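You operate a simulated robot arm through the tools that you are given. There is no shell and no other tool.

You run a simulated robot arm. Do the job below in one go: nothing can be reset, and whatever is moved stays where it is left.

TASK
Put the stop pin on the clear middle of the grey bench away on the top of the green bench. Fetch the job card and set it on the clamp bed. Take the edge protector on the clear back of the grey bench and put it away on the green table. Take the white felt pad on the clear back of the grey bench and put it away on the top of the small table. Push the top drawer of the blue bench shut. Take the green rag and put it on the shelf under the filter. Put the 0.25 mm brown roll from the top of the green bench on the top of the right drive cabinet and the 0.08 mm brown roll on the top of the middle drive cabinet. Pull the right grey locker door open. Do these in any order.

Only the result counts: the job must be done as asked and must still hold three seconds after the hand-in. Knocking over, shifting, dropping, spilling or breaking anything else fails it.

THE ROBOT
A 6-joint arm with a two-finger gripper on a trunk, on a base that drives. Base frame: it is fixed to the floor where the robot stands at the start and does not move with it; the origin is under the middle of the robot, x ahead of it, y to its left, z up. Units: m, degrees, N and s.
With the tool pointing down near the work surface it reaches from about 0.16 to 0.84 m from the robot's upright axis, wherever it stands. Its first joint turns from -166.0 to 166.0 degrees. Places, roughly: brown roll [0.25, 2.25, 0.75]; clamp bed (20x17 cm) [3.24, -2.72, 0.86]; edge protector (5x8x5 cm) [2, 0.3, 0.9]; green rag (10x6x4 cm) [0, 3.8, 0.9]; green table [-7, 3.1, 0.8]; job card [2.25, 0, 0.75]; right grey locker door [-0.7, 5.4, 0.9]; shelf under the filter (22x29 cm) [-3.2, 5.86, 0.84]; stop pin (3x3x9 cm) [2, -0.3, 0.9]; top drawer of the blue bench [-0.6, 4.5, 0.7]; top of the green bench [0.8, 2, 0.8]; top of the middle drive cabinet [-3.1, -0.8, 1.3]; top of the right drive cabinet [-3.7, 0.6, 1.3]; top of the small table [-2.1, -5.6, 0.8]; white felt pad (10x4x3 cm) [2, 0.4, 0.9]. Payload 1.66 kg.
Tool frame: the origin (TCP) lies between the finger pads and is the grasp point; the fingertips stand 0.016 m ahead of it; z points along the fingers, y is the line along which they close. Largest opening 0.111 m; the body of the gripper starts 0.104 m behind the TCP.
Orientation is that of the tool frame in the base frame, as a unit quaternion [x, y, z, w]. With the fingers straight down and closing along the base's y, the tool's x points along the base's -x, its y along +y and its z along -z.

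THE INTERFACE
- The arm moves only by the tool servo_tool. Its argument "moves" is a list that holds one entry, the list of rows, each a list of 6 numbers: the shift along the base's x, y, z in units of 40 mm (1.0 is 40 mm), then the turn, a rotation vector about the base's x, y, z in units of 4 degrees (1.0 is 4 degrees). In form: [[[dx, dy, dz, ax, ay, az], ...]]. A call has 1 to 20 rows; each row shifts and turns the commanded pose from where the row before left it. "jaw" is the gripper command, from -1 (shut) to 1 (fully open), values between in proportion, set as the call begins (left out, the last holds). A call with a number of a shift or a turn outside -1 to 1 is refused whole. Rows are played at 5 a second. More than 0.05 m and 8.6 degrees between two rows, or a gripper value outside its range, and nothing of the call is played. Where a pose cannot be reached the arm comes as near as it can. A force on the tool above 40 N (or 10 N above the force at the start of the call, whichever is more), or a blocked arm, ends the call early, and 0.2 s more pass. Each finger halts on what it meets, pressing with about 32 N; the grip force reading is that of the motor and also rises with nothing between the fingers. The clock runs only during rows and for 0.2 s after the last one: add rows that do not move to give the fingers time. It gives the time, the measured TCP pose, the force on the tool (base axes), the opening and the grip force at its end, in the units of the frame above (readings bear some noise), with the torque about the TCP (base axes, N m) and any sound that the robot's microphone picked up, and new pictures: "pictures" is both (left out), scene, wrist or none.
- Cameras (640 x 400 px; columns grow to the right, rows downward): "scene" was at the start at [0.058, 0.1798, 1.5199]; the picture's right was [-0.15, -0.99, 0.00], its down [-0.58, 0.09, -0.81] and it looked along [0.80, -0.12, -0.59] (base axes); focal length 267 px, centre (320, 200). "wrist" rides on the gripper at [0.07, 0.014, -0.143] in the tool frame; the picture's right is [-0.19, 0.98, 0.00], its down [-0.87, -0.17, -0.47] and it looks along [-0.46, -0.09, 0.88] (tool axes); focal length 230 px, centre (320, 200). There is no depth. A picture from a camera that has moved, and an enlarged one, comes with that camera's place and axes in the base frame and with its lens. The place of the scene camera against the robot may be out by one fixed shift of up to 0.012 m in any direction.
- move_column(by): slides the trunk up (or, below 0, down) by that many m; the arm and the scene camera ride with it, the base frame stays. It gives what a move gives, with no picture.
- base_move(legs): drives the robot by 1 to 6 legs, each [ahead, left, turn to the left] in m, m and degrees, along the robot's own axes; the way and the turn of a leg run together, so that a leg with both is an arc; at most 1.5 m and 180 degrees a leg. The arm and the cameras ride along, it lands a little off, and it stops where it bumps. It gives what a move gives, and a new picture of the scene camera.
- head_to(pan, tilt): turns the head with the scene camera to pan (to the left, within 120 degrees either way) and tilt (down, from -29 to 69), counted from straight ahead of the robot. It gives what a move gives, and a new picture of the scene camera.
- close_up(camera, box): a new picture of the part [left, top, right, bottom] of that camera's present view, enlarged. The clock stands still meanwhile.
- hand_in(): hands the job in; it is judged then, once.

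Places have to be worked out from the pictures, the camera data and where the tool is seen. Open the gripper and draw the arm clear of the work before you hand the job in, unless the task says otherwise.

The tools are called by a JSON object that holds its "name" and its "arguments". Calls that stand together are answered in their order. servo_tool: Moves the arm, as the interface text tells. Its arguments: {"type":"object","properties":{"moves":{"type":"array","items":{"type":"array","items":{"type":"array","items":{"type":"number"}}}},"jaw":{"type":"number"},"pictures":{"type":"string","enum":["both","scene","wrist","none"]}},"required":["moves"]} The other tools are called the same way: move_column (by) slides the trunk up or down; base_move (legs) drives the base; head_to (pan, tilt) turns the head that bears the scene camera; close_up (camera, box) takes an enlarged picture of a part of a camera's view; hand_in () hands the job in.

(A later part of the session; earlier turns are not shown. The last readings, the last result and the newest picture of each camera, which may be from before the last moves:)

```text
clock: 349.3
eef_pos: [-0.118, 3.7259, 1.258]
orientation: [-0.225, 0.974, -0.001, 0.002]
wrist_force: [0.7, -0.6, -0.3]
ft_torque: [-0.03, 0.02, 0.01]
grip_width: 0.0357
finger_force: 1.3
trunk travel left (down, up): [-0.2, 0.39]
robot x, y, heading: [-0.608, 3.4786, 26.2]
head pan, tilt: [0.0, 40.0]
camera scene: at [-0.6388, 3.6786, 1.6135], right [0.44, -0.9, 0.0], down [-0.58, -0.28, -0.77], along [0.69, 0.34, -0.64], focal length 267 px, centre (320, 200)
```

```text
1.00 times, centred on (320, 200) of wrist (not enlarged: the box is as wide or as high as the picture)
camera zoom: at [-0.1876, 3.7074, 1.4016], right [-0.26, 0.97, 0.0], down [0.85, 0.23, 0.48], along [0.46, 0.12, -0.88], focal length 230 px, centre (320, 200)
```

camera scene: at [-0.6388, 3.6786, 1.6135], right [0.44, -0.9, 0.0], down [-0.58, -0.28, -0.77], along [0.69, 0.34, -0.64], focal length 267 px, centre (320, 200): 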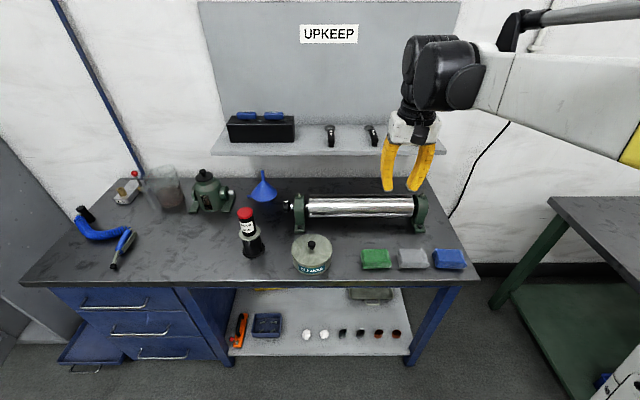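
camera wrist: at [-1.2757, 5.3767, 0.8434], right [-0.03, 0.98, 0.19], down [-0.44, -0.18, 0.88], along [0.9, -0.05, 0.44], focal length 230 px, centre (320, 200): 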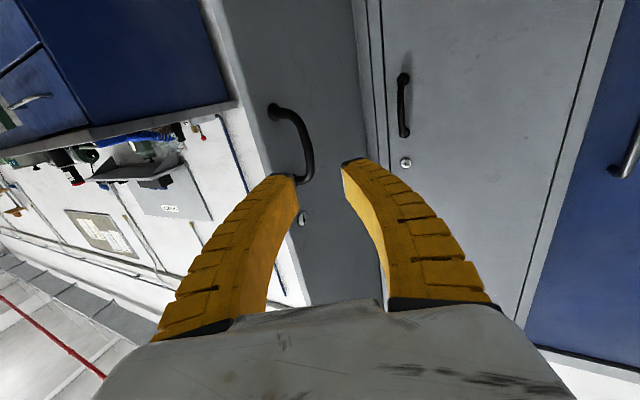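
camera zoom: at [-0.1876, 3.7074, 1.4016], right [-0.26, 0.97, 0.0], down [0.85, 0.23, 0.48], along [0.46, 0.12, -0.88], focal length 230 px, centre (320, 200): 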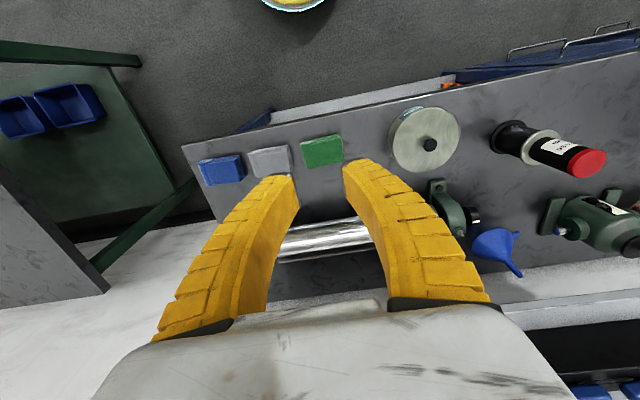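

The rag's 10 cm side lies along the bench, so I must grip across its 6 cm depth. I yaw the tool 90° while moving over it, and open the jaw.

{"name": "servo_tool", "arguments": {"moves": [[[0.0875, 0.035, -0.22, 0, 0, 1], [0.0875, 0.035, -0.22, 0, 0, 1], [0.0875, 0.035, -0.22, 0, 0, 1], [0.0875, 0.035, -0.22, 0, 0, 1], [0.0875, 0.035, -0.22, 0, 0, 1], [0.0875, 0.035, -0.22, 0, 0, 1], [0.0875, 0.035, -0.22, 0, 0, 1], [0.0875, 0.035, -0.22, 0, 0, 1], [0.0875, 0.035, -0.22, 0, 0, 1], [0.0875, 0.035, -0.22, 0, 0, 1], [0.0875, 0.035, -0.22, 0, 0, 1], [0.0875, 0.035, -0.22, 0, 0, 1], [0.0875, 0.035, -0.22, 0, 0, 1], [0.0875, 0.035, -0.22, 0, 0, 1], [0.0875, 0.035, -0.22, 0, 0, 1], [0.0875, 0.035, -0.22, 0, 0, 1], [0.0875, 0.035, -0.22, 0, 0, 1], [0.0875, 0.035, -0.22, 0, 0, 1], [0.0875, 0.035, -0.22, 0, 0, 1], [0.0875, 0.035, -0.22, 0, 0, 1]]], "jaw": 0.65, "pictures": "none"}}

{"name": "servo_tool", "arguments": {"moves": [[[0, 0, 0, 0, 0, 1], [0, 0, 0, 0, 0, 1], [0, 0, 0, 0, 0, 0.6], [0, 0, 0, 0, 0, 0]]], "pictures": "both"}}

```text
clock: 353.5
eef_pos: [-0.0471, 3.7532, 1.083]
orientation: [0.799, -0.601, 0.0, -0.003]
wrist_force: [-0.8, -0.3, 0.2]
ft_torque: [0.01, 0.0, 0.0]
grip_width: 0.0925
finger_force: 0.9
trunk travel left (down, up): [-0.2, 0.39]
robot x, y, heading: [-0.6021, 3.476, 26.2]
head pan, tilt: [0.0, 40.0]
```

```text
clock: 354.5
eef_pos: [-0.0481, 3.7533, 1.083]
orientation: [0.85, -0.527, -0.001, -0.002]
wrist_force: [0.5, 0.2, 1.0]
ft_torque: [-0.01, 0.0, 0.0]
grip_width: 0.0925
finger_force: 0.4
trunk travel left (down, up): [-0.2, 0.39]
robot x, y, heading: [-0.607, 3.474, 25.8]
head pan, tilt: [0.0, 40.0]
camera scene: at [-0.6397, 3.6782, 1.6136], right [0.44, -0.9, 0.0], down [-0.58, -0.28, -0.77], along [0.69, 0.34, -0.64], focal length 267 px, centre (320, 200)
camera wrist: at [-0.0301, 3.6843, 1.2255], right [-0.96, -0.27, 0.0], down [-0.24, 0.85, 0.48], along [-0.13, 0.46, -0.88], focal length 230 px, centre (320, 200)
```

scene: 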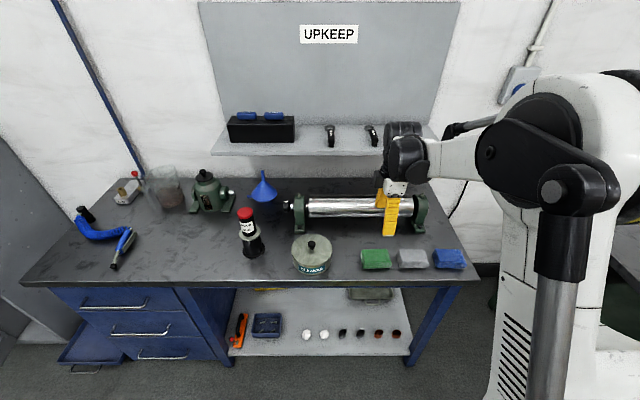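
wrist: 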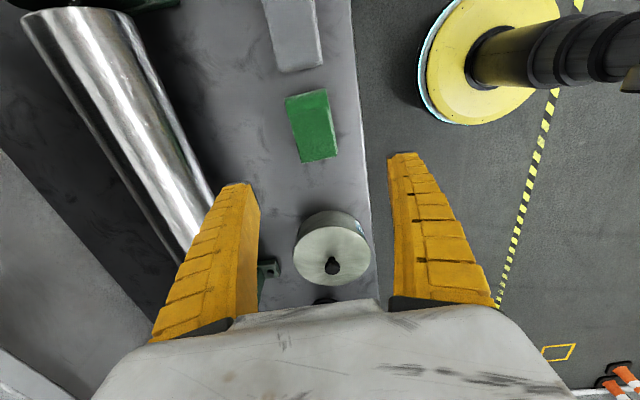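

Closing axis is now along the bench depth. I zoom in on the rag to refine its centre.

{"name": "close_up", "arguments": {"camera": "wrist", "box": [230, 70, 390, 170]}}

{"name": "close_up", "arguments": {"camera": "scene", "box": [320, 200, 480, 300]}}

```text
4.00 times, centred on (310, 120) of wrist
camera zoom: at [-0.0301, 3.6843, 1.2255], right [-0.96, -0.27, 0.0], down [-0.24, 0.85, 0.48], along [-0.13, 0.46, -0.88], focal length 920 px, centre (360, 520)
```

zoom: 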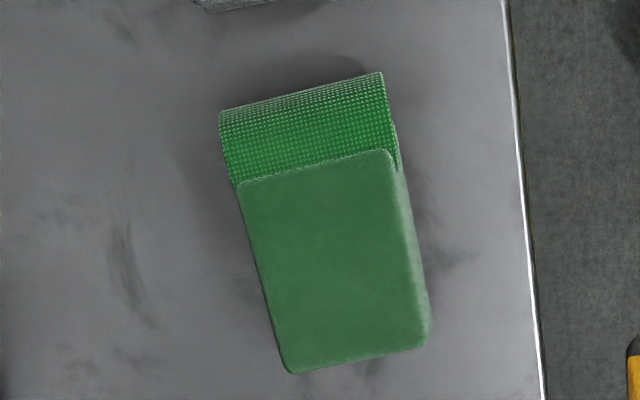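

```text
4.00 times, centred on (400, 250) of scene
camera zoom: at [-0.6397, 3.6782, 1.6136], right [0.44, -0.9, 0.0], down [-0.58, -0.28, -0.77], along [0.69, 0.34, -0.64], focal length 1067 px, centre (0, 0)
```

zoom: 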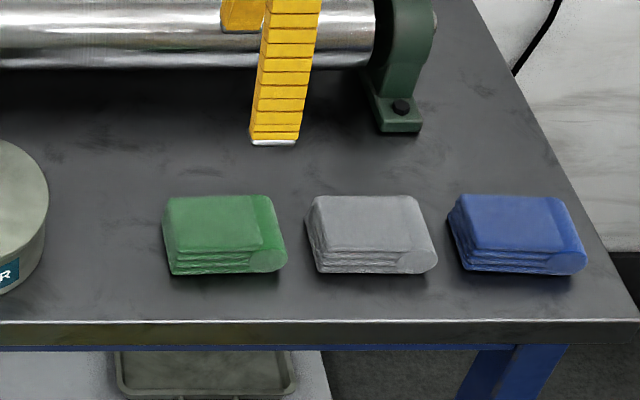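

Rag centre ≈ (-0.039, 3.751). I adjust and descend to about z 0.90.

{"name": "servo_tool", "arguments": {"moves": [[[0.235, -0.05, 0, 0, 0, 0], [0, 0, -0.8, 0, 0, 0], [0, 0, -0.8, 0, 0, 0], [0, 0, -0.8, 0, 0, 0], [0, 0, -0.8, 0, 0, 0], [0, 0, -0.8, 0, 0, 0], [0, 0, -0.5, 0, 0, 0], [0, 0, 0, 0, 0, 0]]], "pictures": "both"}}

{"name": "close_up", "arguments": {"camera": "scene", "box": [320, 200, 480, 300]}}

```text
clock: 356.3
eef_pos: [-0.0376, 3.7517, 0.9023]
orientation: [0.85, -0.527, -0.001, -0.003]
wrist_force: [-0.1, 0.4, 0.2]
ft_torque: [0.02, 0.0, 0.02]
grip_width: 0.0926
finger_force: 0.8
trunk travel left (down, up): [-0.2, 0.39]
robot x, y, heading: [-0.6084, 3.4775, 26.0]
head pan, tilt: [0.0, 40.0]
camera scene: at [-0.6398, 3.6781, 1.6136], right [0.44, -0.9, 0.0], down [-0.58, -0.28, -0.77], along [0.69, 0.34, -0.64], focal length 267 px, centre (320, 200)
camera wrist: at [-0.0191, 3.6826, 1.0452], right [-0.96, -0.27, 0.0], down [-0.24, 0.85, 0.48], along [-0.12, 0.46, -0.88], focal length 230 px, centre (320, 200)
```

scene: 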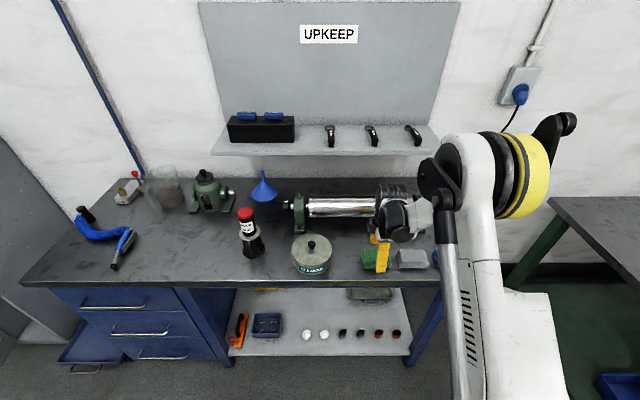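
wrist: 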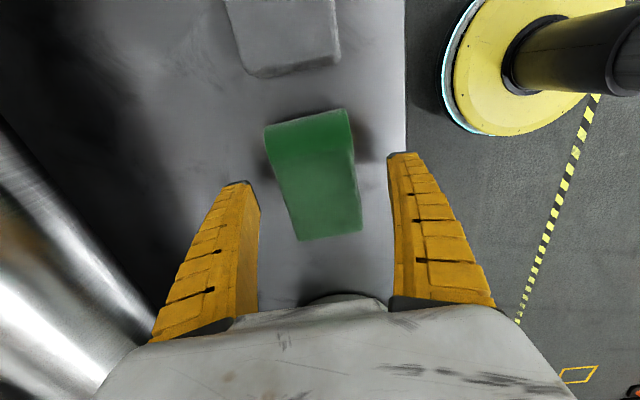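

```text
4.00 times, centred on (400, 250) of scene
camera zoom: at [-0.6398, 3.6781, 1.6136], right [0.44, -0.9, 0.0], down [-0.58, -0.28, -0.77], along [0.69, 0.34, -0.64], focal length 1067 px, centre (0, 0)
```

zoom: 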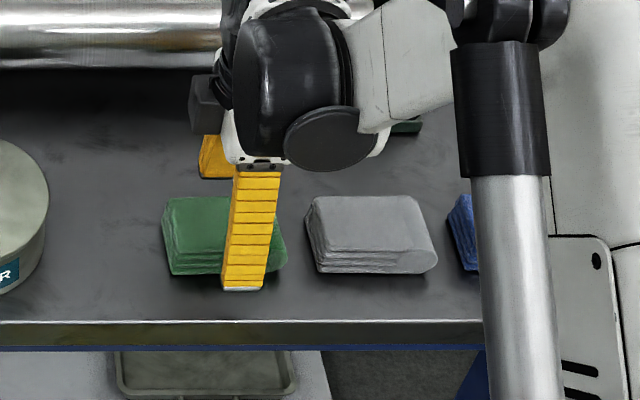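

Well centred between the fingers. I descend in small steps to the bench.

{"name": "servo_tool", "arguments": {"moves": [[[0.07, -0.13, -0.3, 0, 0, 0], [0, 0, -0.3, 0, 0, 0], [0, 0, 0, 0, 0, 0]]], "pictures": "none"}}

{"name": "servo_tool", "arguments": {"moves": [[[0, 0, -0.1, 0, 0, 0], [0, 0, 0, 0, 0, 0]]], "pictures": "none"}}

{"name": "servo_tool", "arguments": {"moves": [[[0, 0, -0.1, 0, 0, 0], [0, 0, 0, 0, 0, 0]]], "pictures": "none"}}

```text
clock: 357.1
eef_pos: [-0.0359, 3.7463, 0.8774]
orientation: [0.85, -0.527, -0.001, -0.004]
wrist_force: [-0.4, 0.3, 0.0]
ft_torque: [0.02, 0.02, 0.0]
grip_width: 0.0925
finger_force: 0.4
trunk travel left (down, up): [-0.2, 0.39]
robot x, y, heading: [-0.6098, 3.4768, 26.1]
head pan, tilt: [0.0, 40.0]
```

```text
clock: 357.7
eef_pos: [-0.0364, 3.7461, 0.8741]
orientation: [0.85, -0.528, -0.001, -0.001]
wrist_force: [0.7, 0.2, 0.1]
ft_torque: [-0.01, 0.0, 0.03]
grip_width: 0.0924
finger_force: 0.7
trunk travel left (down, up): [-0.2, 0.39]
robot x, y, heading: [-0.6079, 3.4751, 26.0]
head pan, tilt: [0.0, 40.0]
```

```text
clock: 358.2
eef_pos: [-0.0373, 3.7454, 0.8729]
orientation: [0.85, -0.526, -0.001, -0.002]
wrist_force: [-0.3, 0.7, 21.4]
ft_torque: [-0.15, 0.25, 0.04]
grip_width: 0.0944
finger_force: 0.0
trunk travel left (down, up): [-0.2, 0.39]
robot x, y, heading: [-0.604, 3.4763, 25.8]
head pan, tilt: [0.0, 40.0]
stopped in row 2: the force on the tool passed its limit at 46 N (the readings are from after the stop); the commanded pose is now the measured one
```

Bench touched at TCP z 0.873 (bench ≈0.857). I rise 3 mm and close on the rag.

{"name": "servo_tool", "arguments": {"moves": [[[0, 0, 0.1, 0, 0, 0], [0, 0, 0, 0, 0, 0]]], "pictures": "none"}}

{"name": "servo_tool", "arguments": {"moves": [[[0, 0, 0, 0, 0, 0], [0, 0, 0, 0, 0, 0], [0, 0, 0, 0, 0, 0], [0, 0, 0, 0, 0, 0]]], "jaw": -1, "pictures": "wrist"}}

```text
clock: 358.8
eef_pos: [-0.0363, 3.746, 0.8743]
orientation: [0.85, -0.527, -0.002, -0.002]
wrist_force: [-0.7, -0.1, 0.5]
ft_torque: [-0.03, 0.04, 0.02]
grip_width: 0.0924
finger_force: 0.0
trunk travel left (down, up): [-0.2, 0.39]
robot x, y, heading: [-0.6051, 3.4744, 26.0]
head pan, tilt: [0.0, 40.0]
```

```text
clock: 359.8
eef_pos: [-0.0369, 3.7449, 0.876]
orientation: [0.85, -0.527, -0.002, -0.002]
wrist_force: [-0.7, -0.6, 3.6]
ft_torque: [0.06, -0.03, -0.03]
grip_width: 0.0574
finger_force: 31.9
trunk travel left (down, up): [-0.2, 0.39]
robot x, y, heading: [-0.6075, 3.4728, 25.9]
head pan, tilt: [0.0, 40.0]
camera wrist: at [-0.0184, 3.6765, 1.0194], right [-0.96, -0.27, 0.0], down [-0.23, 0.85, 0.48], along [-0.13, 0.46, -0.88], focal length 230 px, centre (320, 200)
```

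wrist: 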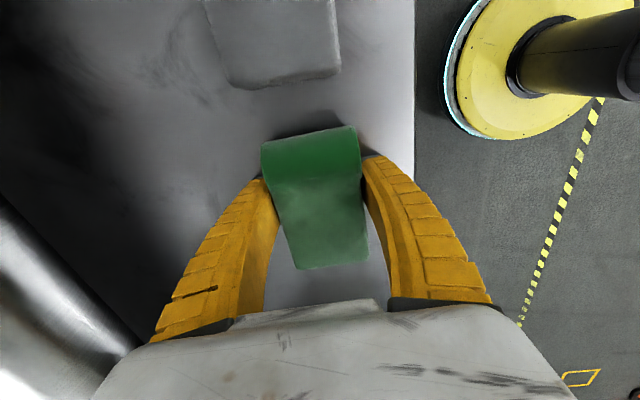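

Rag gripped (57 mm). I lift, retract, and back away toward the filter shelf on the left wall.

{"name": "servo_tool", "arguments": {"moves": [[[0, 0, 0.4, 0, 0, 0], [0, 0, 0.8, 0, 0, 0], [0, 0, 1, 0, 0, 0], [0, 0, 1, 0, 0, 0], [0, 0, 1, 0, 0, 0], [0, 0, 1, 0, 0, 0], [-0.7, -0.34, 0.5, 0, 0, 0], [-0.7, -0.34, 0.5, 0, 0, 0], [-0.7, -0.34, 0.5, 0, 0, 0], [-0.7, -0.34, 0.5, 0, 0, 0]]], "pictures": "wrist"}}

{"name": "base_move", "arguments": {"legs": [[-0.8, 0, 0], [0, 0, 90]]}}

{"name": "head_to", "arguments": {"pan": 20, "tilt": 20}}

```text
clock: 362.0
eef_pos: [-0.1485, 3.6901, 1.1633]
orientation: [0.85, -0.527, -0.001, -0.002]
wrist_force: [-0.6, -0.7, -0.9]
ft_torque: [0.0, -0.02, -0.01]
grip_width: 0.0571
finger_force: 32.7
trunk travel left (down, up): [-0.2, 0.39]
robot x, y, heading: [-0.6056, 3.4761, 26.0]
head pan, tilt: [0.0, 40.0]
camera wrist: at [-0.131, 3.6215, 1.3075], right [-0.96, -0.27, 0.0], down [-0.23, 0.85, 0.48], along [-0.13, 0.46, -0.88], focal length 230 px, centre (320, 200)
```

wrist: 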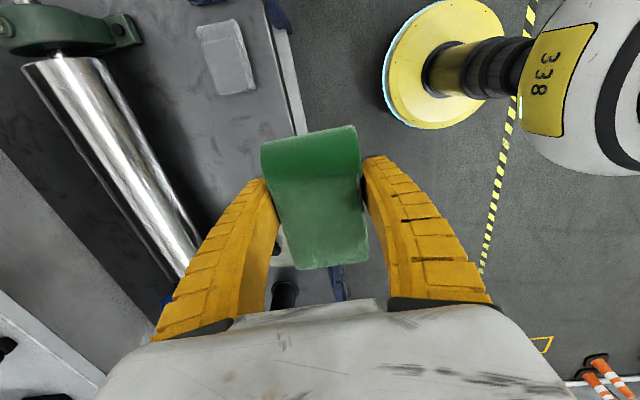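

```text
clock: 370.1
eef_pos: [-1.5518, 3.5821, 1.1623]
orientation: [0.973, 0.23, -0.002, 0.0]
wrist_force: [-0.4, -0.1, -1.0]
ft_torque: [0.01, -0.03, 0.0]
grip_width: 0.0573
finger_force: 32.2
trunk travel left (down, up): [-0.2, 0.39]
robot x, y, heading: [-1.3338, 3.1264, 116.0]
head pan, tilt: [0.0, 40.0]
camera scene: at [-1.5421, 3.1026, 1.6136], right [0.9, 0.44, 0.0], down [0.28, -0.58, -0.77], along [-0.34, 0.69, -0.64], focal length 267 px, centre (320, 200)
```

scene: 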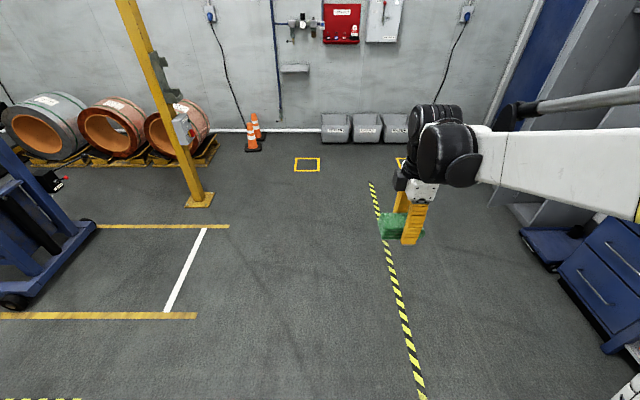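

```text
clock: 371.0
eef_pos: [-1.552, 3.5818, 1.1637]
orientation: [0.973, 0.231, -0.003, 0.0]
wrist_force: [-0.2, 0.5, -0.7]
ft_torque: [0.01, 0.0, 0.0]
grip_width: 0.0573
finger_force: 32.6
trunk travel left (down, up): [-0.2, 0.39]
robot x, y, heading: [-1.3353, 3.1253, 116.2]
head pan, tilt: [20.0, 20.0]
camera scene: at [-1.5717, 3.0909, 1.6449], right [0.69, 0.72, 0.0], down [0.25, -0.24, -0.94], along [-0.68, 0.65, -0.34], focal length 267 px, centre (320, 200)
```

scene: 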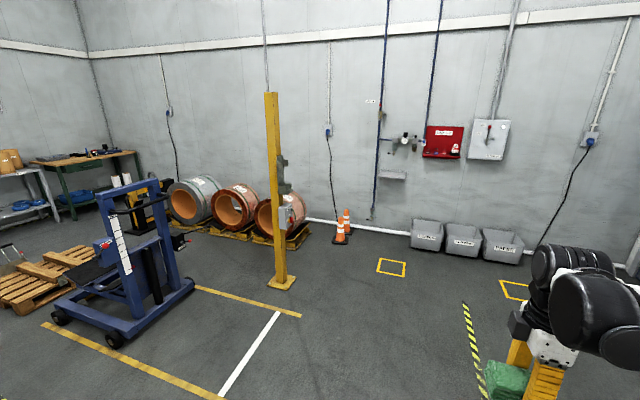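

The filter shelf is about 3.29 m ahead and 0.45 m left. I drive there, keeping clear of the cone and the bins.

{"name": "base_move", "arguments": {"legs": [[1.1, 0.44, 0.6], [1.0, 0, 0]]}}

{"name": "head_to", "arguments": {"pan": 0, "tilt": 20}}

{"name": "close_up", "arguments": {"camera": "scene", "box": [200, 100, 456, 260]}}

```text
clock: 381.8
eef_pos: [-2.9116, 5.2479, 1.1636]
orientation: [0.97, 0.242, -0.003, -0.001]
wrist_force: [-0.3, 0.0, -0.3]
ft_torque: [0.02, -0.02, -0.02]
grip_width: 0.0573
finger_force: 32.2
trunk travel left (down, up): [-0.2, 0.39]
robot x, y, heading: [-2.681, 4.7944, 117.3]
head pan, tilt: [20.0, 20.0]
camera scene: at [-2.9204, 4.7561, 1.645], right [0.67, 0.74, 0.0], down [0.25, -0.23, -0.94], along [-0.69, 0.63, -0.34], focal length 267 px, centre (320, 200)
```

scene: 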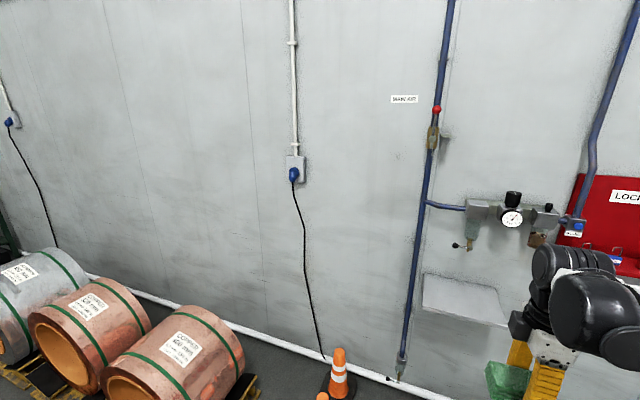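

```text
clock: 382.6
eef_pos: [-2.9126, 5.2476, 1.1641]
orientation: [0.97, 0.242, -0.002, -0.001]
wrist_force: [0.6, 0.6, -0.2]
ft_torque: [0.0, 0.0, 0.02]
grip_width: 0.0573
finger_force: 31.4
trunk travel left (down, up): [-0.2, 0.39]
robot x, y, heading: [-2.6837, 4.7963, 117.8]
head pan, tilt: [0.0, 20.0]
camera scene: at [-2.8947, 4.7755, 1.645], right [0.89, 0.46, 0.0], down [0.16, -0.3, -0.94], along [-0.44, 0.83, -0.34], focal length 267 px, centre (320, 200)
```

scene: 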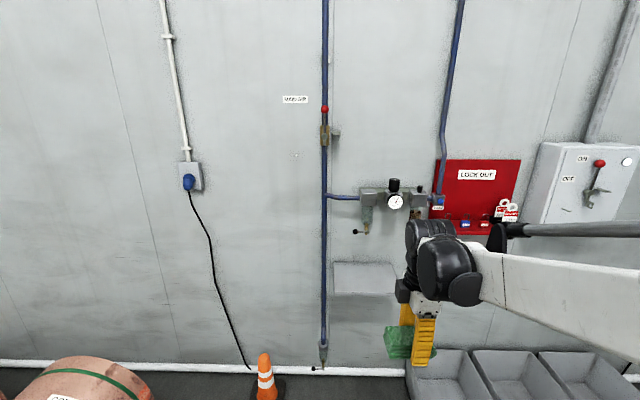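

```text
2.50 times, centred on (328, 180) of scene
camera zoom: at [-2.8947, 4.7755, 1.645], right [0.89, 0.46, 0.0], down [0.16, -0.3, -0.94], along [-0.44, 0.83, -0.34], focal length 667 px, centre (300, 250)
```

zoom: 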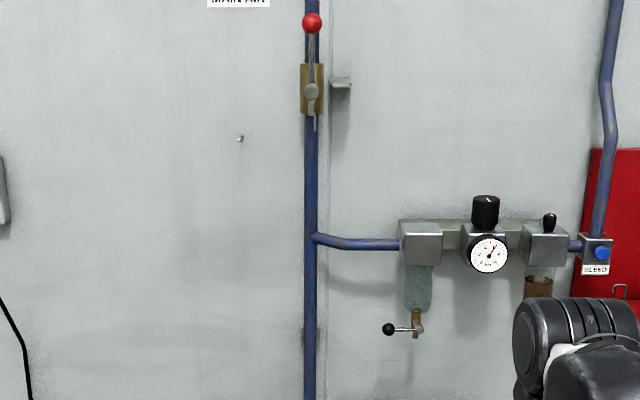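

The shelf (29×24 cm) is at ahead 0.99–1.24 of the camera, directly under the filter whose drain lever hangs to z≈1.05. I'll set the rag on the front-left half of the shelf, in front of the filter. I approach 0.5 m.

{"name": "base_move", "arguments": {"legs": [[0.48, 0.03, -1]]}}

{"name": "head_to", "arguments": {"pan": 0, "tilt": 40}}

{"name": "close_up", "arguments": {"camera": "scene", "box": [280, 80, 440, 180]}}

{"name": "close_up", "arguments": {"camera": "wrist", "box": [0, 0, 640, 400]}}

```text
clock: 385.4
eef_pos: [-3.1379, 5.6634, 1.1641]
orientation: [0.974, 0.228, -0.003, 0.0]
wrist_force: [-0.2, 0.4, -0.4]
ft_torque: [-0.04, -0.05, 0.0]
grip_width: 0.0573
finger_force: 31.7
trunk travel left (down, up): [-0.2, 0.39]
robot x, y, heading: [-2.9231, 5.2015, 115.9]
head pan, tilt: [0.0, 20.0]
camera scene: at [-3.1354, 5.1906, 1.645], right [0.9, 0.44, 0.0], down [0.15, -0.31, -0.94], along [-0.41, 0.84, -0.34], focal length 267 px, centre (320, 200)
```

scene: 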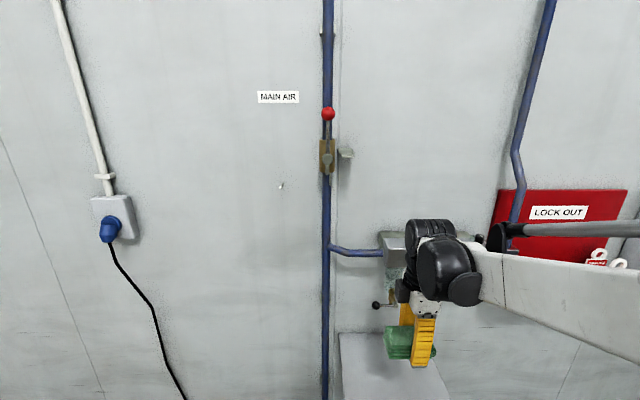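

```text
clock: 386.3
eef_pos: [-3.1389, 5.6624, 1.164]
orientation: [0.974, 0.228, -0.003, -0.001]
wrist_force: [0.5, -0.7, -1.3]
ft_torque: [0.0, 0.01, 0.01]
grip_width: 0.0572
finger_force: 32.1
trunk travel left (down, up): [-0.2, 0.39]
robot x, y, heading: [-2.9207, 5.2018, 116.1]
head pan, tilt: [0.0, 40.0]
camera scene: at [-3.1316, 5.1827, 1.6137], right [0.9, 0.44, 0.0], down [0.28, -0.58, -0.77], along [-0.34, 0.69, -0.64], focal length 267 px, centre (320, 200)
```

scene: 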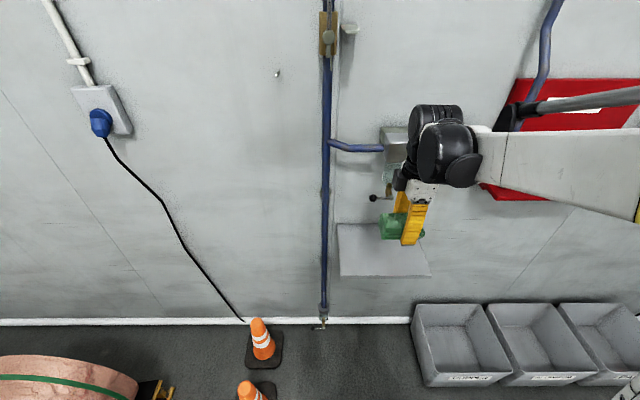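

```text
4.00 times, centred on (360, 130) of scene
camera zoom: at [-3.1316, 5.1827, 1.6137], right [0.9, 0.44, 0.0], down [0.28, -0.58, -0.77], along [-0.34, 0.69, -0.64], focal length 1067 px, centre (160, 480)
```

zoom: 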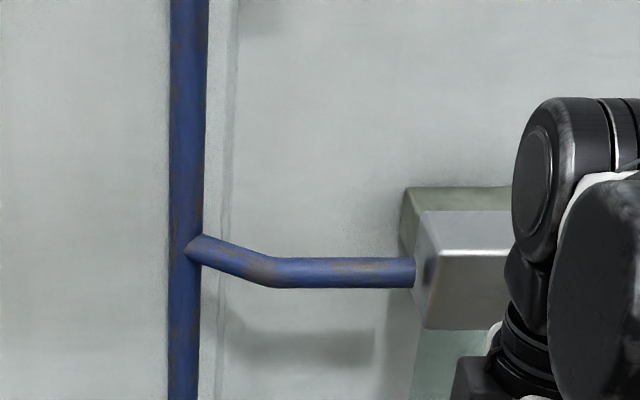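

```text
1.00 times, centred on (320, 200) of wrist (not enlarged: the box is as wide or as high as the picture)
camera zoom: at [-3.0698, 5.6821, 1.3069], right [0.26, -0.96, 0.0], down [-0.85, -0.23, 0.48], along [-0.46, -0.13, -0.88], focal length 230 px, centre (320, 200)
```

zoom: 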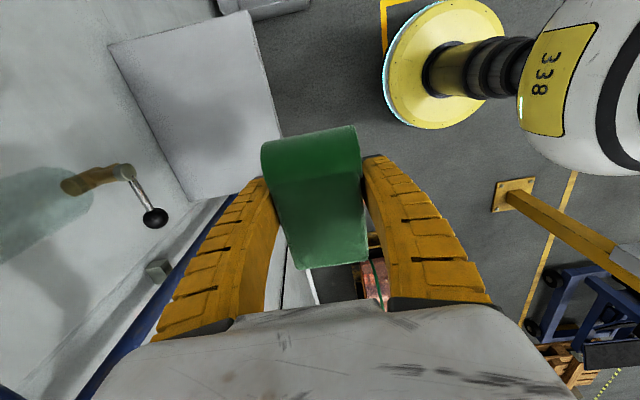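

I'll set the rag on the front part of the shelf at about (-3.249, 5.763), with the tool pitched 12° so the wrist stays clear of the filter and its lever. I move over it first.

{"name": "servo_tool", "arguments": {"moves": [[[-0.69, 0.63, 0, 0.67, 0.33, 0], [-0.69, 0.63, 0, 0.67, 0.33, 0], [-0.69, 0.63, 0, 0.67, 0.33, 0], [-0.69, 0.63, 0, 0.67, 0.33, 0], [0, 0, -0.8, 0, 0, 0], [0, 0, -0.8, 0, 0, 0], [0, 0, -0.8, 0, 0, 0], [0, 0, 0, 0, 0, 0]]]}}

{"name": "close_up", "arguments": {"camera": "scene", "box": [300, 120, 460, 220]}}

```text
clock: 388.1
eef_pos: [-3.25, 5.7644, 1.0662]
orientation: [0.968, 0.227, -0.026, -0.102]
wrist_force: [-0.3, -2.2, 0.3]
ft_torque: [0.08, -0.03, 0.05]
grip_width: 0.0574
finger_force: 32.0
trunk travel left (down, up): [-0.2, 0.39]
robot x, y, heading: [-2.9241, 5.2053, 116.1]
head pan, tilt: [0.0, 40.0]
camera scene: at [-3.1316, 5.1825, 1.6136], right [0.9, 0.44, 0.0], down [0.28, -0.58, -0.77], along [-0.33, 0.69, -0.64], focal length 267 px, centre (320, 200)
camera wrist: at [-3.1678, 5.7569, 1.2039], right [0.26, -0.95, -0.2], down [-0.8, -0.32, 0.5], along [-0.54, 0.04, -0.84], focal length 230 px, centre (320, 200)
```

scene: 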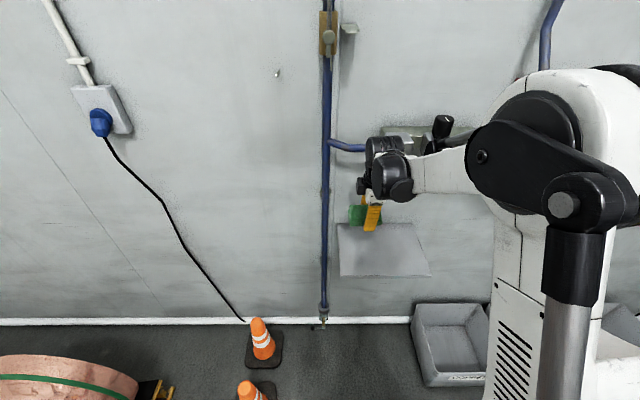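
wrist: 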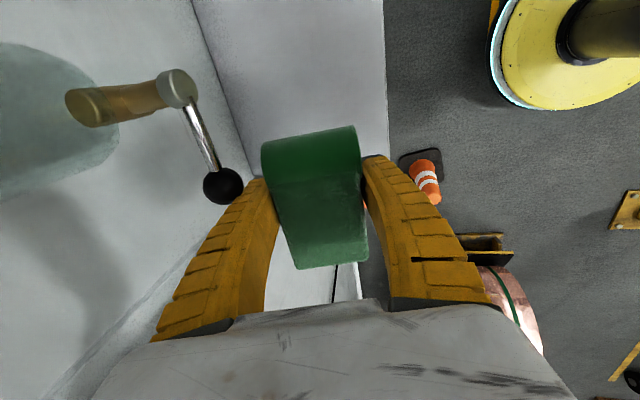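

```text
4.00 times, centred on (380, 170) of scene
camera zoom: at [-3.1316, 5.1825, 1.6136], right [0.9, 0.44, 0.0], down [0.28, -0.58, -0.77], along [-0.33, 0.69, -0.64], focal length 1067 px, centre (80, 320)
```

zoom: 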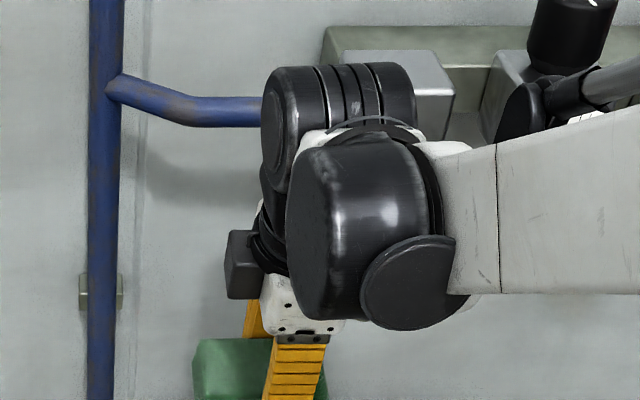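

The lever ball is about 4 cm beyond the far finger, so the way down is clear. I descend to about z 0.90.

{"name": "servo_tool", "arguments": {"moves": [[[0, 0, -0.6, 0, 0, 0], [0, 0, -0.6, 0, 0, 0], [0, 0, -0.6, 0, 0, 0], [0, 0, -0.6, 0, 0, 0], [0, 0, -0.6, 0, 0, 0], [0, 0, -0.6, 0, 0, 0], [0, 0, -0.5, 0, 0, 0], [0, 0, 0, 0, 0, 0]]]}}

{"name": "close_up", "arguments": {"camera": "scene", "box": [300, 160, 460, 260]}}

```text
clock: 389.9
eef_pos: [-3.2482, 5.7645, 0.9019]
orientation: [0.968, 0.227, -0.027, -0.101]
wrist_force: [0.0, -0.4, 0.5]
ft_torque: [-0.03, 0.0, 0.0]
grip_width: 0.0572
finger_force: 32.0
trunk travel left (down, up): [-0.2, 0.39]
robot x, y, heading: [-2.9248, 5.2077, 115.9]
head pan, tilt: [0.0, 40.0]
camera scene: at [-3.1315, 5.1826, 1.6136], right [0.9, 0.44, 0.0], down [0.28, -0.58, -0.77], along [-0.33, 0.69, -0.64], focal length 267 px, centre (320, 200)
camera wrist: at [-3.1666, 5.757, 1.0389], right [0.26, -0.95, -0.2], down [-0.8, -0.32, 0.5], along [-0.54, 0.04, -0.84], focal length 230 px, centre (320, 200)
```

scene: 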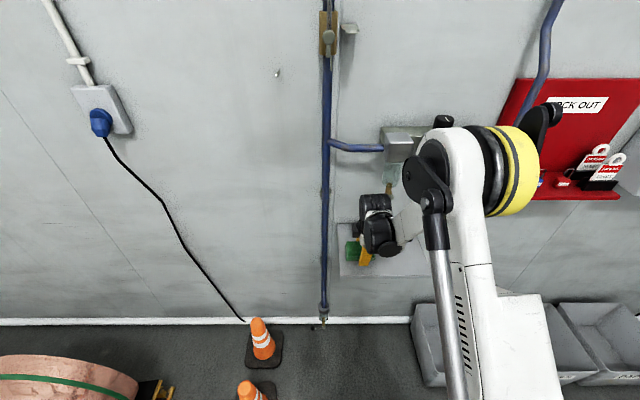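
wrist: 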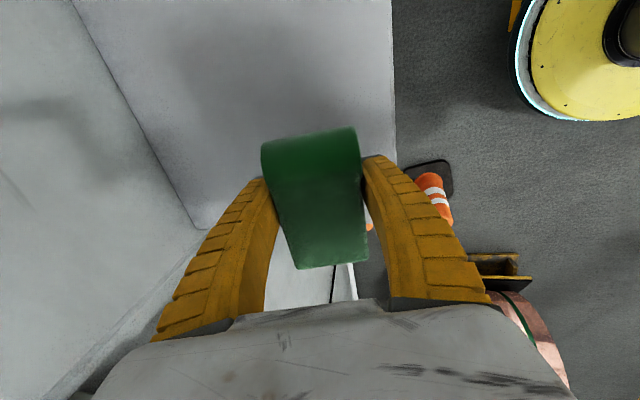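

```text
4.00 times, centred on (380, 210) of scene
camera zoom: at [-3.1315, 5.1826, 1.6136], right [0.9, 0.44, 0.0], down [0.28, -0.58, -0.77], along [-0.33, 0.69, -0.64], focal length 1067 px, centre (80, 160)
```

zoom: 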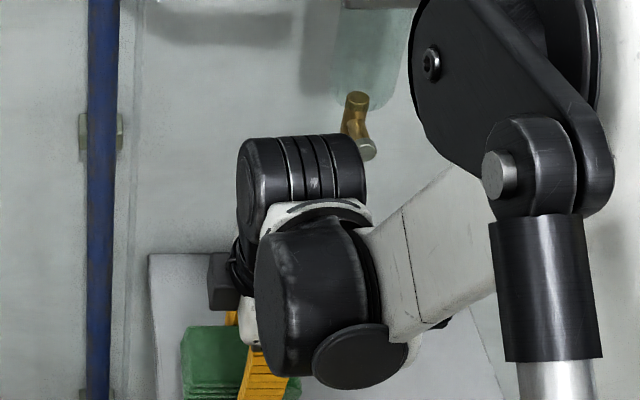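

Descent continues; I take 4 mm steps watching forces for the shelf contact.

{"name": "servo_tool", "arguments": {"moves": [[[0, 0, -0.2, 0, 0, 0], [0, 0, -0.2, 0, 0, 0], [0, 0, -0.2, 0, 0, 0], [0, 0, 0, 0, 0, 0]]], "pictures": "none"}}

{"name": "servo_tool", "arguments": {"moves": [[[0, 0, -0.1, 0, 0, 0], [0, 0, -0.1, 0, 0, 0], [0, 0, 0, 0, 0, 0]]], "pictures": "none"}}

```text
clock: 390.9
eef_pos: [-3.2483, 5.7641, 0.8785]
orientation: [0.969, 0.226, -0.026, -0.1]
wrist_force: [-0.2, 0.0, -1.1]
ft_torque: [-0.03, -0.05, 0.01]
grip_width: 0.0571
finger_force: 32.3
trunk travel left (down, up): [-0.2, 0.39]
robot x, y, heading: [-2.9233, 5.2046, 115.7]
head pan, tilt: [0.0, 40.0]
```

```text
clock: 391.7
eef_pos: [-3.2497, 5.7631, 0.87]
orientation: [0.968, 0.227, -0.026, -0.102]
wrist_force: [0.3, 0.0, 0.3]
ft_torque: [-0.02, -0.03, -0.03]
grip_width: 0.0574
finger_force: 32.4
trunk travel left (down, up): [-0.2, 0.39]
robot x, y, heading: [-2.9256, 5.2046, 116.0]
head pan, tilt: [0.0, 40.0]
```

{"name": "servo_tool", "arguments": {"moves": [[[0, 0, -0.1, 0, 0, 0], [0, 0, 0, 0, 0, 0]]], "pictures": "none"}}

{"name": "servo_tool", "arguments": {"moves": [[[0, 0, -0.1, 0, 0, 0], [0, 0, 0, 0, 0, 0]]], "pictures": "wrist"}}

```text
clock: 392.3
eef_pos: [-3.2498, 5.7644, 0.8674]
orientation: [0.968, 0.226, -0.027, -0.101]
wrist_force: [0.2, -0.6, -0.6]
ft_torque: [0.01, -0.05, 0.02]
grip_width: 0.0573
finger_force: 32.1
trunk travel left (down, up): [-0.2, 0.39]
robot x, y, heading: [-2.926, 5.2066, 115.9]
head pan, tilt: [0.0, 40.0]
```

```text
clock: 392.9
eef_pos: [-3.2486, 5.7634, 0.8635]
orientation: [0.968, 0.228, -0.027, -0.102]
wrist_force: [-1.5, 1.9, 7.5]
ft_torque: [-0.22, -0.1, -0.05]
grip_width: 0.0573
finger_force: 32.3
trunk travel left (down, up): [-0.2, 0.39]
robot x, y, heading: [-2.9218, 5.2005, 116.0]
head pan, tilt: [0.0, 40.0]
camera wrist: at [-3.1672, 5.7569, 1.0006], right [0.26, -0.94, -0.2], down [-0.8, -0.33, 0.5], along [-0.54, 0.04, -0.84], focal length 230 px, centre (320, 200)
```

wrist: 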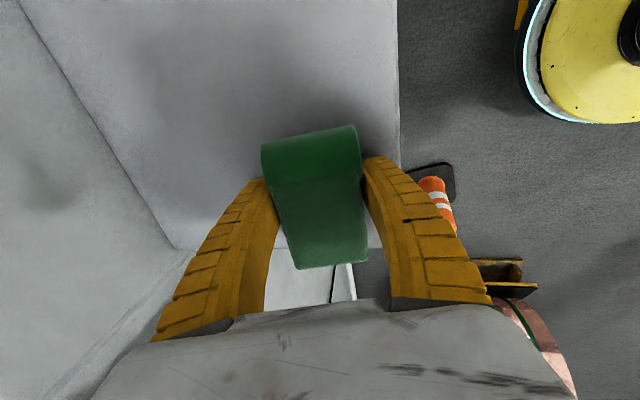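

Contact (7.5 N) at z 0.8635, with the rag well inside the shelf. I rise 2 mm, open the jaw wide, then rise straight up.

{"name": "servo_tool", "arguments": {"moves": [[[0, 0, 0.05, 0, 0, 0], [0, 0, 0, 0, 0, 0]]], "pictures": "none"}}

{"name": "servo_tool", "arguments": {"moves": [[[0, 0, 0, 0, 0, 0], [0, 0, 0, 0, 0, 0], [0, 0, 0, 0, 0, 0]]], "jaw": 0.7, "pictures": "wrist"}}

```text
clock: 393.5
eef_pos: [-3.2492, 5.7633, 0.8651]
orientation: [0.968, 0.227, -0.027, -0.1]
wrist_force: [-0.2, 0.4, -1.0]
ft_torque: [-0.02, -0.04, 0.05]
grip_width: 0.0574
finger_force: 31.6
trunk travel left (down, up): [-0.2, 0.39]
robot x, y, heading: [-2.9246, 5.2079, 115.9]
head pan, tilt: [0.0, 40.0]
```

```text
clock: 394.3
eef_pos: [-3.2502, 5.7633, 0.8648]
orientation: [0.968, 0.227, -0.026, -0.101]
wrist_force: [-0.7, 0.1, -0.1]
ft_torque: [0.0, -0.01, 0.01]
grip_width: 0.0951
finger_force: 0.8
trunk travel left (down, up): [-0.2, 0.39]
robot x, y, heading: [-2.9275, 5.2027, 116.0]
head pan, tilt: [0.0, 40.0]
camera wrist: at [-3.167, 5.7568, 1.0024], right [0.26, -0.95, -0.2], down [-0.8, -0.32, 0.5], along [-0.54, 0.04, -0.84], focal length 230 px, centre (320, 200)
```

wrist: 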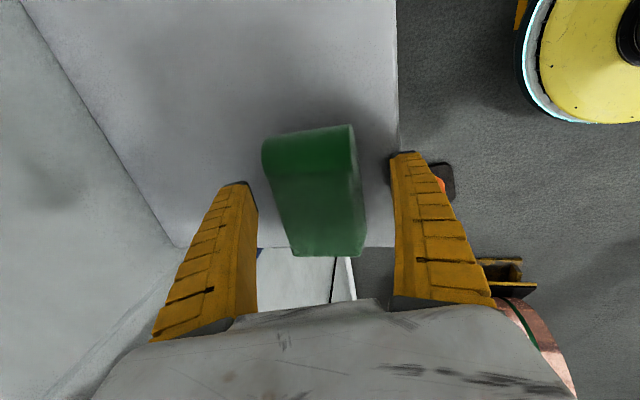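

The rag lies flat on the shelf. I withdraw along the tool axis, up and away from the wall.

{"name": "servo_tool", "arguments": {"moves": [[[0.05, -0.1, 0.5, 0, 0, 0], [0.08, -0.16, 0.8, 0, 0, 0], [0.08, -0.16, 0.8, 0, 0, 0], [0.12, -0.24, 0.8, 0, 0, 0], [0.12, -0.24, 0.8, 0, 0, 0], [0.12, -0.24, 0.8, 0, 0, 0], [0.12, -0.24, 0.8, 0, 0, 0], [0.35, -0.7, 0.4, -0.67, -0.33, 0], [0.35, -0.7, 0.4, -0.67, -0.33, 0], [0.35, -0.7, 0, -0.67, -0.33, 0], [0.35, -0.7, 0, -0.67, -0.33, 0]]]}}

{"name": "close_up", "arguments": {"camera": "scene", "box": [310, 200, 438, 280]}}

```text
clock: 396.7
eef_pos: [-3.1644, 5.5967, 1.1103]
orientation: [0.974, 0.228, -0.003, -0.001]
wrist_force: [0.3, 0.1, 0.9]
ft_torque: [0.01, 0.02, -0.02]
grip_width: 0.0953
finger_force: 0.7
trunk travel left (down, up): [-0.2, 0.39]
robot x, y, heading: [-2.9241, 5.2037, 115.8]
head pan, tilt: [0.0, 40.0]
camera scene: at [-3.1313, 5.1822, 1.6136], right [0.9, 0.44, 0.0], down [0.28, -0.58, -0.77], along [-0.34, 0.69, -0.64], focal length 267 px, centre (320, 200)
camera wrist: at [-3.0967, 5.6154, 1.2539], right [0.26, -0.96, 0.0], down [-0.85, -0.23, 0.48], along [-0.46, -0.13, -0.88], focal length 230 px, centre (320, 200)
```

scene: 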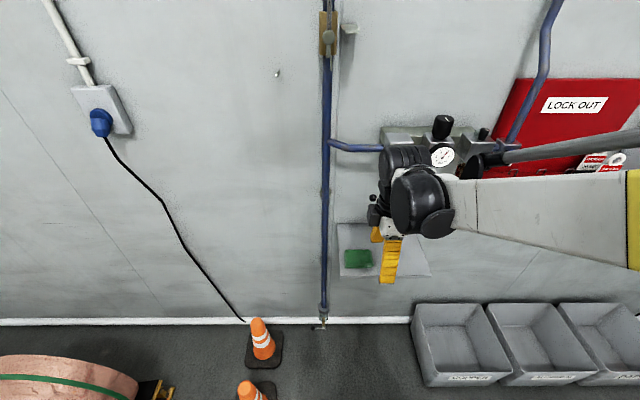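
wrist: 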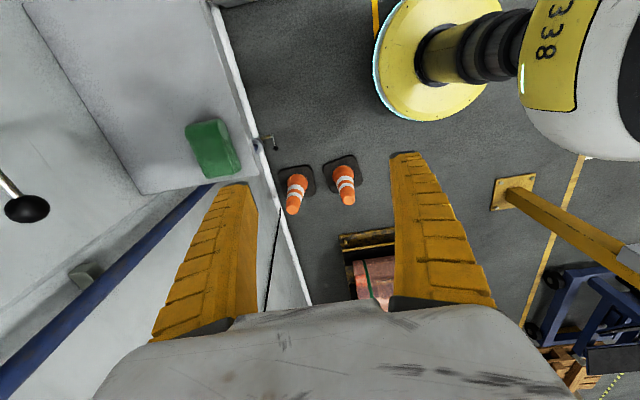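

```text
5.00 times, centred on (374, 240) of scene
camera zoom: at [-3.1313, 5.1822, 1.6136], right [0.9, 0.44, 0.0], down [0.28, -0.58, -0.77], along [-0.34, 0.69, -0.64], focal length 1334 px, centre (50, 0)
```

zoom: 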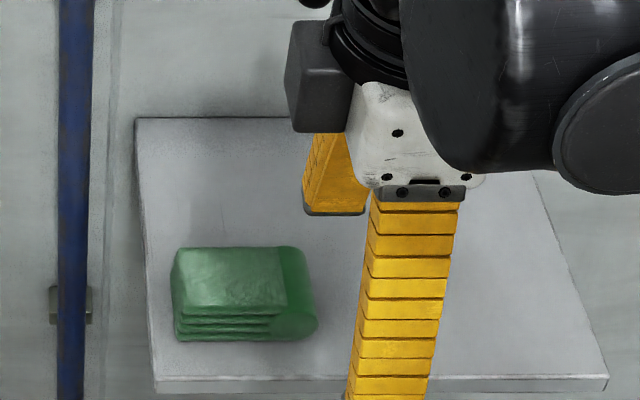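

The rag rests on the shelf. Next the 0.08 mm roll: I undo the tool yaw, back away, turn right, and drive to the green bench.

{"name": "base_move", "arguments": {"legs": [[-1.2, 0, 0], [0, 0, -90]]}}

{"name": "servo_tool", "arguments": {"moves": [[[0, 0, 0, 0, 0, -1], [0, 0, 0, 0, 0, -1], [0, 0, 0, 0, 0, -1], [0, 0, 0, 0, 0, -1], [0, 0, 0, 0, 0, -1], [0, 0, 0, 0, 0, -1], [0, 0, 0, 0, 0, -1], [0, 0, 0, 0, 0, -1], [0, 0, 0, 0, 0, -1], [0, 0, 0, 0, 0, -1], [0, 0, 0, 0, 0, -1], [0, 0, 0, 0, 0, -1], [0, 0, 0, 0, 0, -1], [0, 0, 0, 0, 0, -1], [0, 0, 0, 0, 0, -1], [0, 0, 0, 0, 0, -1], [0, 0, 0, 0, 0, -1], [0, 0, 0, 0, 0, -1], [0, 0, 0, 0, 0, -1], [0, 0, 0, 0, 0, -1]]], "pictures": "none"}}

{"name": "servo_tool", "arguments": {"moves": [[[0, 0, 0, 0, 0, -1], [0, 0, 0, 0, 0, -1], [0, 0, 0, 0, 0, -0.6]]], "pictures": "none"}}

{"name": "base_move", "arguments": {"legs": [[0, -1.4, 0], [0.5, -1.4, 0]]}}

```text
clock: 406.6
eef_pos: [-2.0074, 4.363, 1.1109]
orientation: [0.843, -0.538, -0.001, -0.001]
wrist_force: [0.7, 0.2, 0.1]
ft_torque: [0.01, -0.03, -0.02]
grip_width: 0.0952
finger_force: 0.8
trunk travel left (down, up): [-0.2, 0.39]
robot x, y, heading: [-2.4095, 4.1338, 24.5]
head pan, tilt: [0.0, 40.0]
camera scene: at [-2.4343, 4.3344, 1.6136], right [0.41, -0.91, 0.0], down [-0.59, -0.27, -0.77], along [0.7, 0.32, -0.64], focal length 267 px, centre (320, 200)
```

scene: 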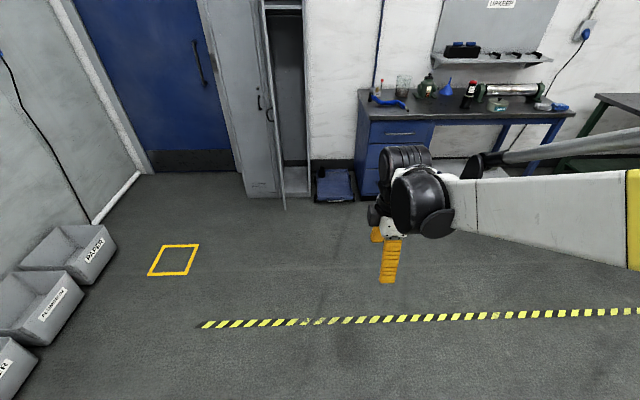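

```text
clock: 410.8
eef_pos: [-2.0067, 4.3631, 1.1106]
orientation: [-0.298, 0.954, 0.0, 0.002]
wrist_force: [0.1, -0.6, 0.3]
ft_torque: [0.02, -0.03, 0.0]
grip_width: 0.0952
finger_force: 0.6
trunk travel left (down, up): [-0.2, 0.39]
robot x, y, heading: [-2.4071, 4.1326, 24.6]
head pan, tilt: [0.0, 40.0]
```

```text
clock: 411.6
eef_pos: [-2.0074, 4.3625, 1.1094]
orientation: [-0.211, 0.978, 0.0, 0.003]
wrist_force: [0.9, 0.1, -0.4]
ft_torque: [-0.02, 0.01, 0.01]
grip_width: 0.095
finger_force: 1.3
trunk travel left (down, up): [-0.2, 0.39]
robot x, y, heading: [-2.4102, 4.1319, 24.4]
head pan, tilt: [0.0, 40.0]
```

```text
clock: 425.5
eef_pos: [-0.4321, 2.0046, 1.1106]
orientation: [-0.206, 0.978, 0.0, 0.003]
wrist_force: [-0.2, 0.3, -0.8]
ft_torque: [0.02, -0.01, 0.01]
grip_width: 0.0951
finger_force: 0.5
trunk travel left (down, up): [-0.2, 0.39]
robot x, y, heading: [-0.8346, 1.7765, 24.0]
head pan, tilt: [0.0, 40.0]
camera scene: at [-0.8599, 1.9806, 1.6136], right [0.4, -0.91, 0.0], down [-0.59, -0.26, -0.77], along [0.7, 0.31, -0.64], focal length 267 px, centre (320, 200)
```

scene: 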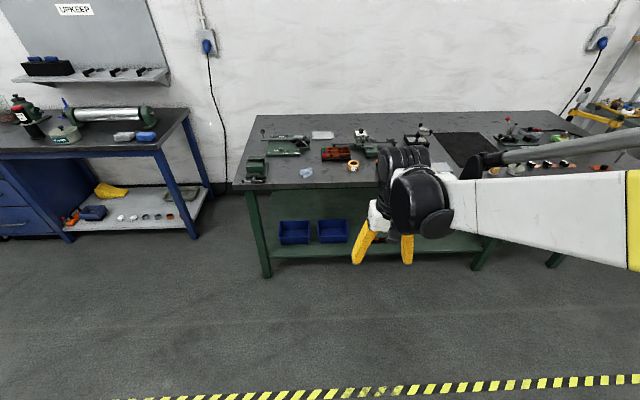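

I approach the green bench in front of the 0.08 mm roll.

{"name": "base_move", "arguments": {"legs": [[0.58, 0, 2.4]]}}

{"name": "close_up", "arguments": {"camera": "wrist", "box": [0, 0, 640, 400]}}

```text
clock: 428.8
eef_pos: [0.0765, 2.266, 1.1096]
orientation: [-0.228, 0.974, 0.0, 0.003]
wrist_force: [-0.3, 0.8, 0.8]
ft_torque: [-0.05, 0.0, 0.02]
grip_width: 0.0955
finger_force: 0.4
trunk travel left (down, up): [-0.2, 0.39]
robot x, y, heading: [-0.3122, 2.0253, 26.4]
head pan, tilt: [0.0, 40.0]
camera scene: at [-0.3486, 2.2241, 1.6136], right [0.44, -0.9, 0.0], down [-0.58, -0.29, -0.77], along [0.69, 0.34, -0.64], focal length 267 px, centre (320, 200)
```

scene: 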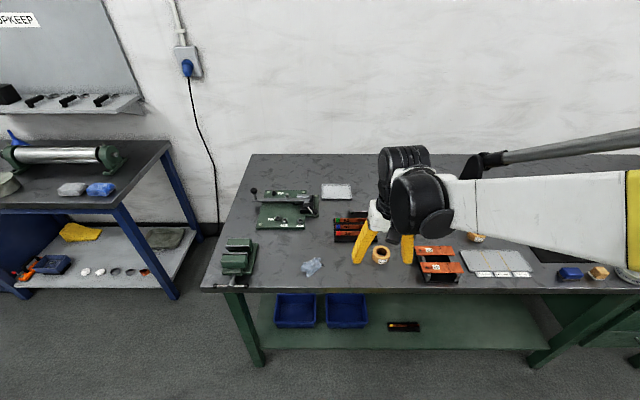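

```text
1.00 times, centred on (320, 200) of wrist (not enlarged: the box is as wide or as high as the picture)
camera zoom: at [0.007, 2.248, 1.2534], right [-0.27, 0.96, 0.0], down [0.85, 0.23, 0.48], along [0.46, 0.13, -0.88], focal length 230 px, centre (320, 200)
```

zoom: 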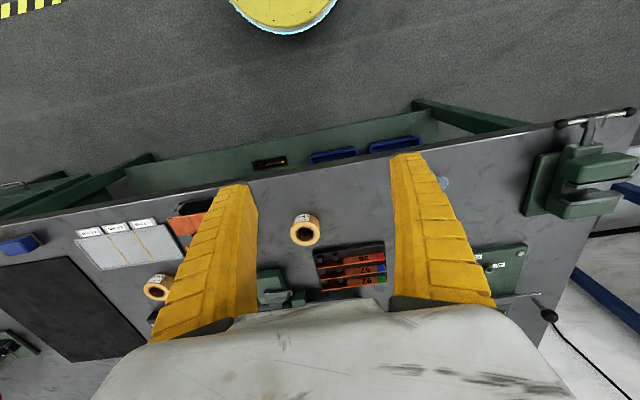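

{"name": "close_up", "arguments": {"camera": "wrist", "box": [265, 205, 345, 255]}}

{"name": "close_up", "arguments": {"camera": "scene", "box": [340, 220, 436, 280]}}

```text
8.00 times, centred on (305, 230) of wrist
camera zoom: at [0.007, 2.248, 1.2534], right [-0.27, 0.96, 0.0], down [0.85, 0.23, 0.48], along [0.46, 0.13, -0.88], focal length 1841 px, centre (440, -40)
```

zoom: 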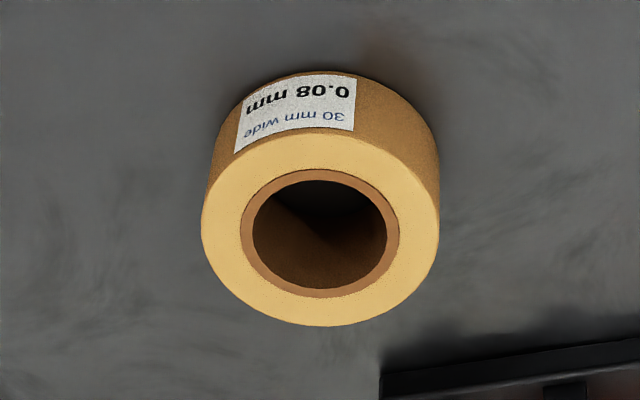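

```text
6.67 times, centred on (388, 250) of scene
camera zoom: at [-0.3486, 2.2241, 1.6136], right [0.44, -0.9, 0.0], down [-0.58, -0.29, -0.77], along [0.69, 0.34, -0.64], focal length 1779 px, centre (-133, -133)
```

zoom: 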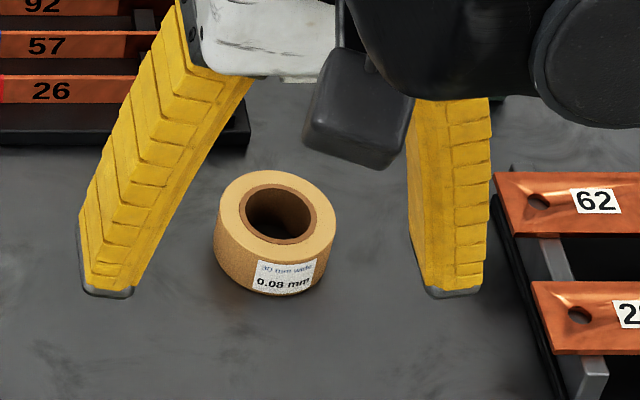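

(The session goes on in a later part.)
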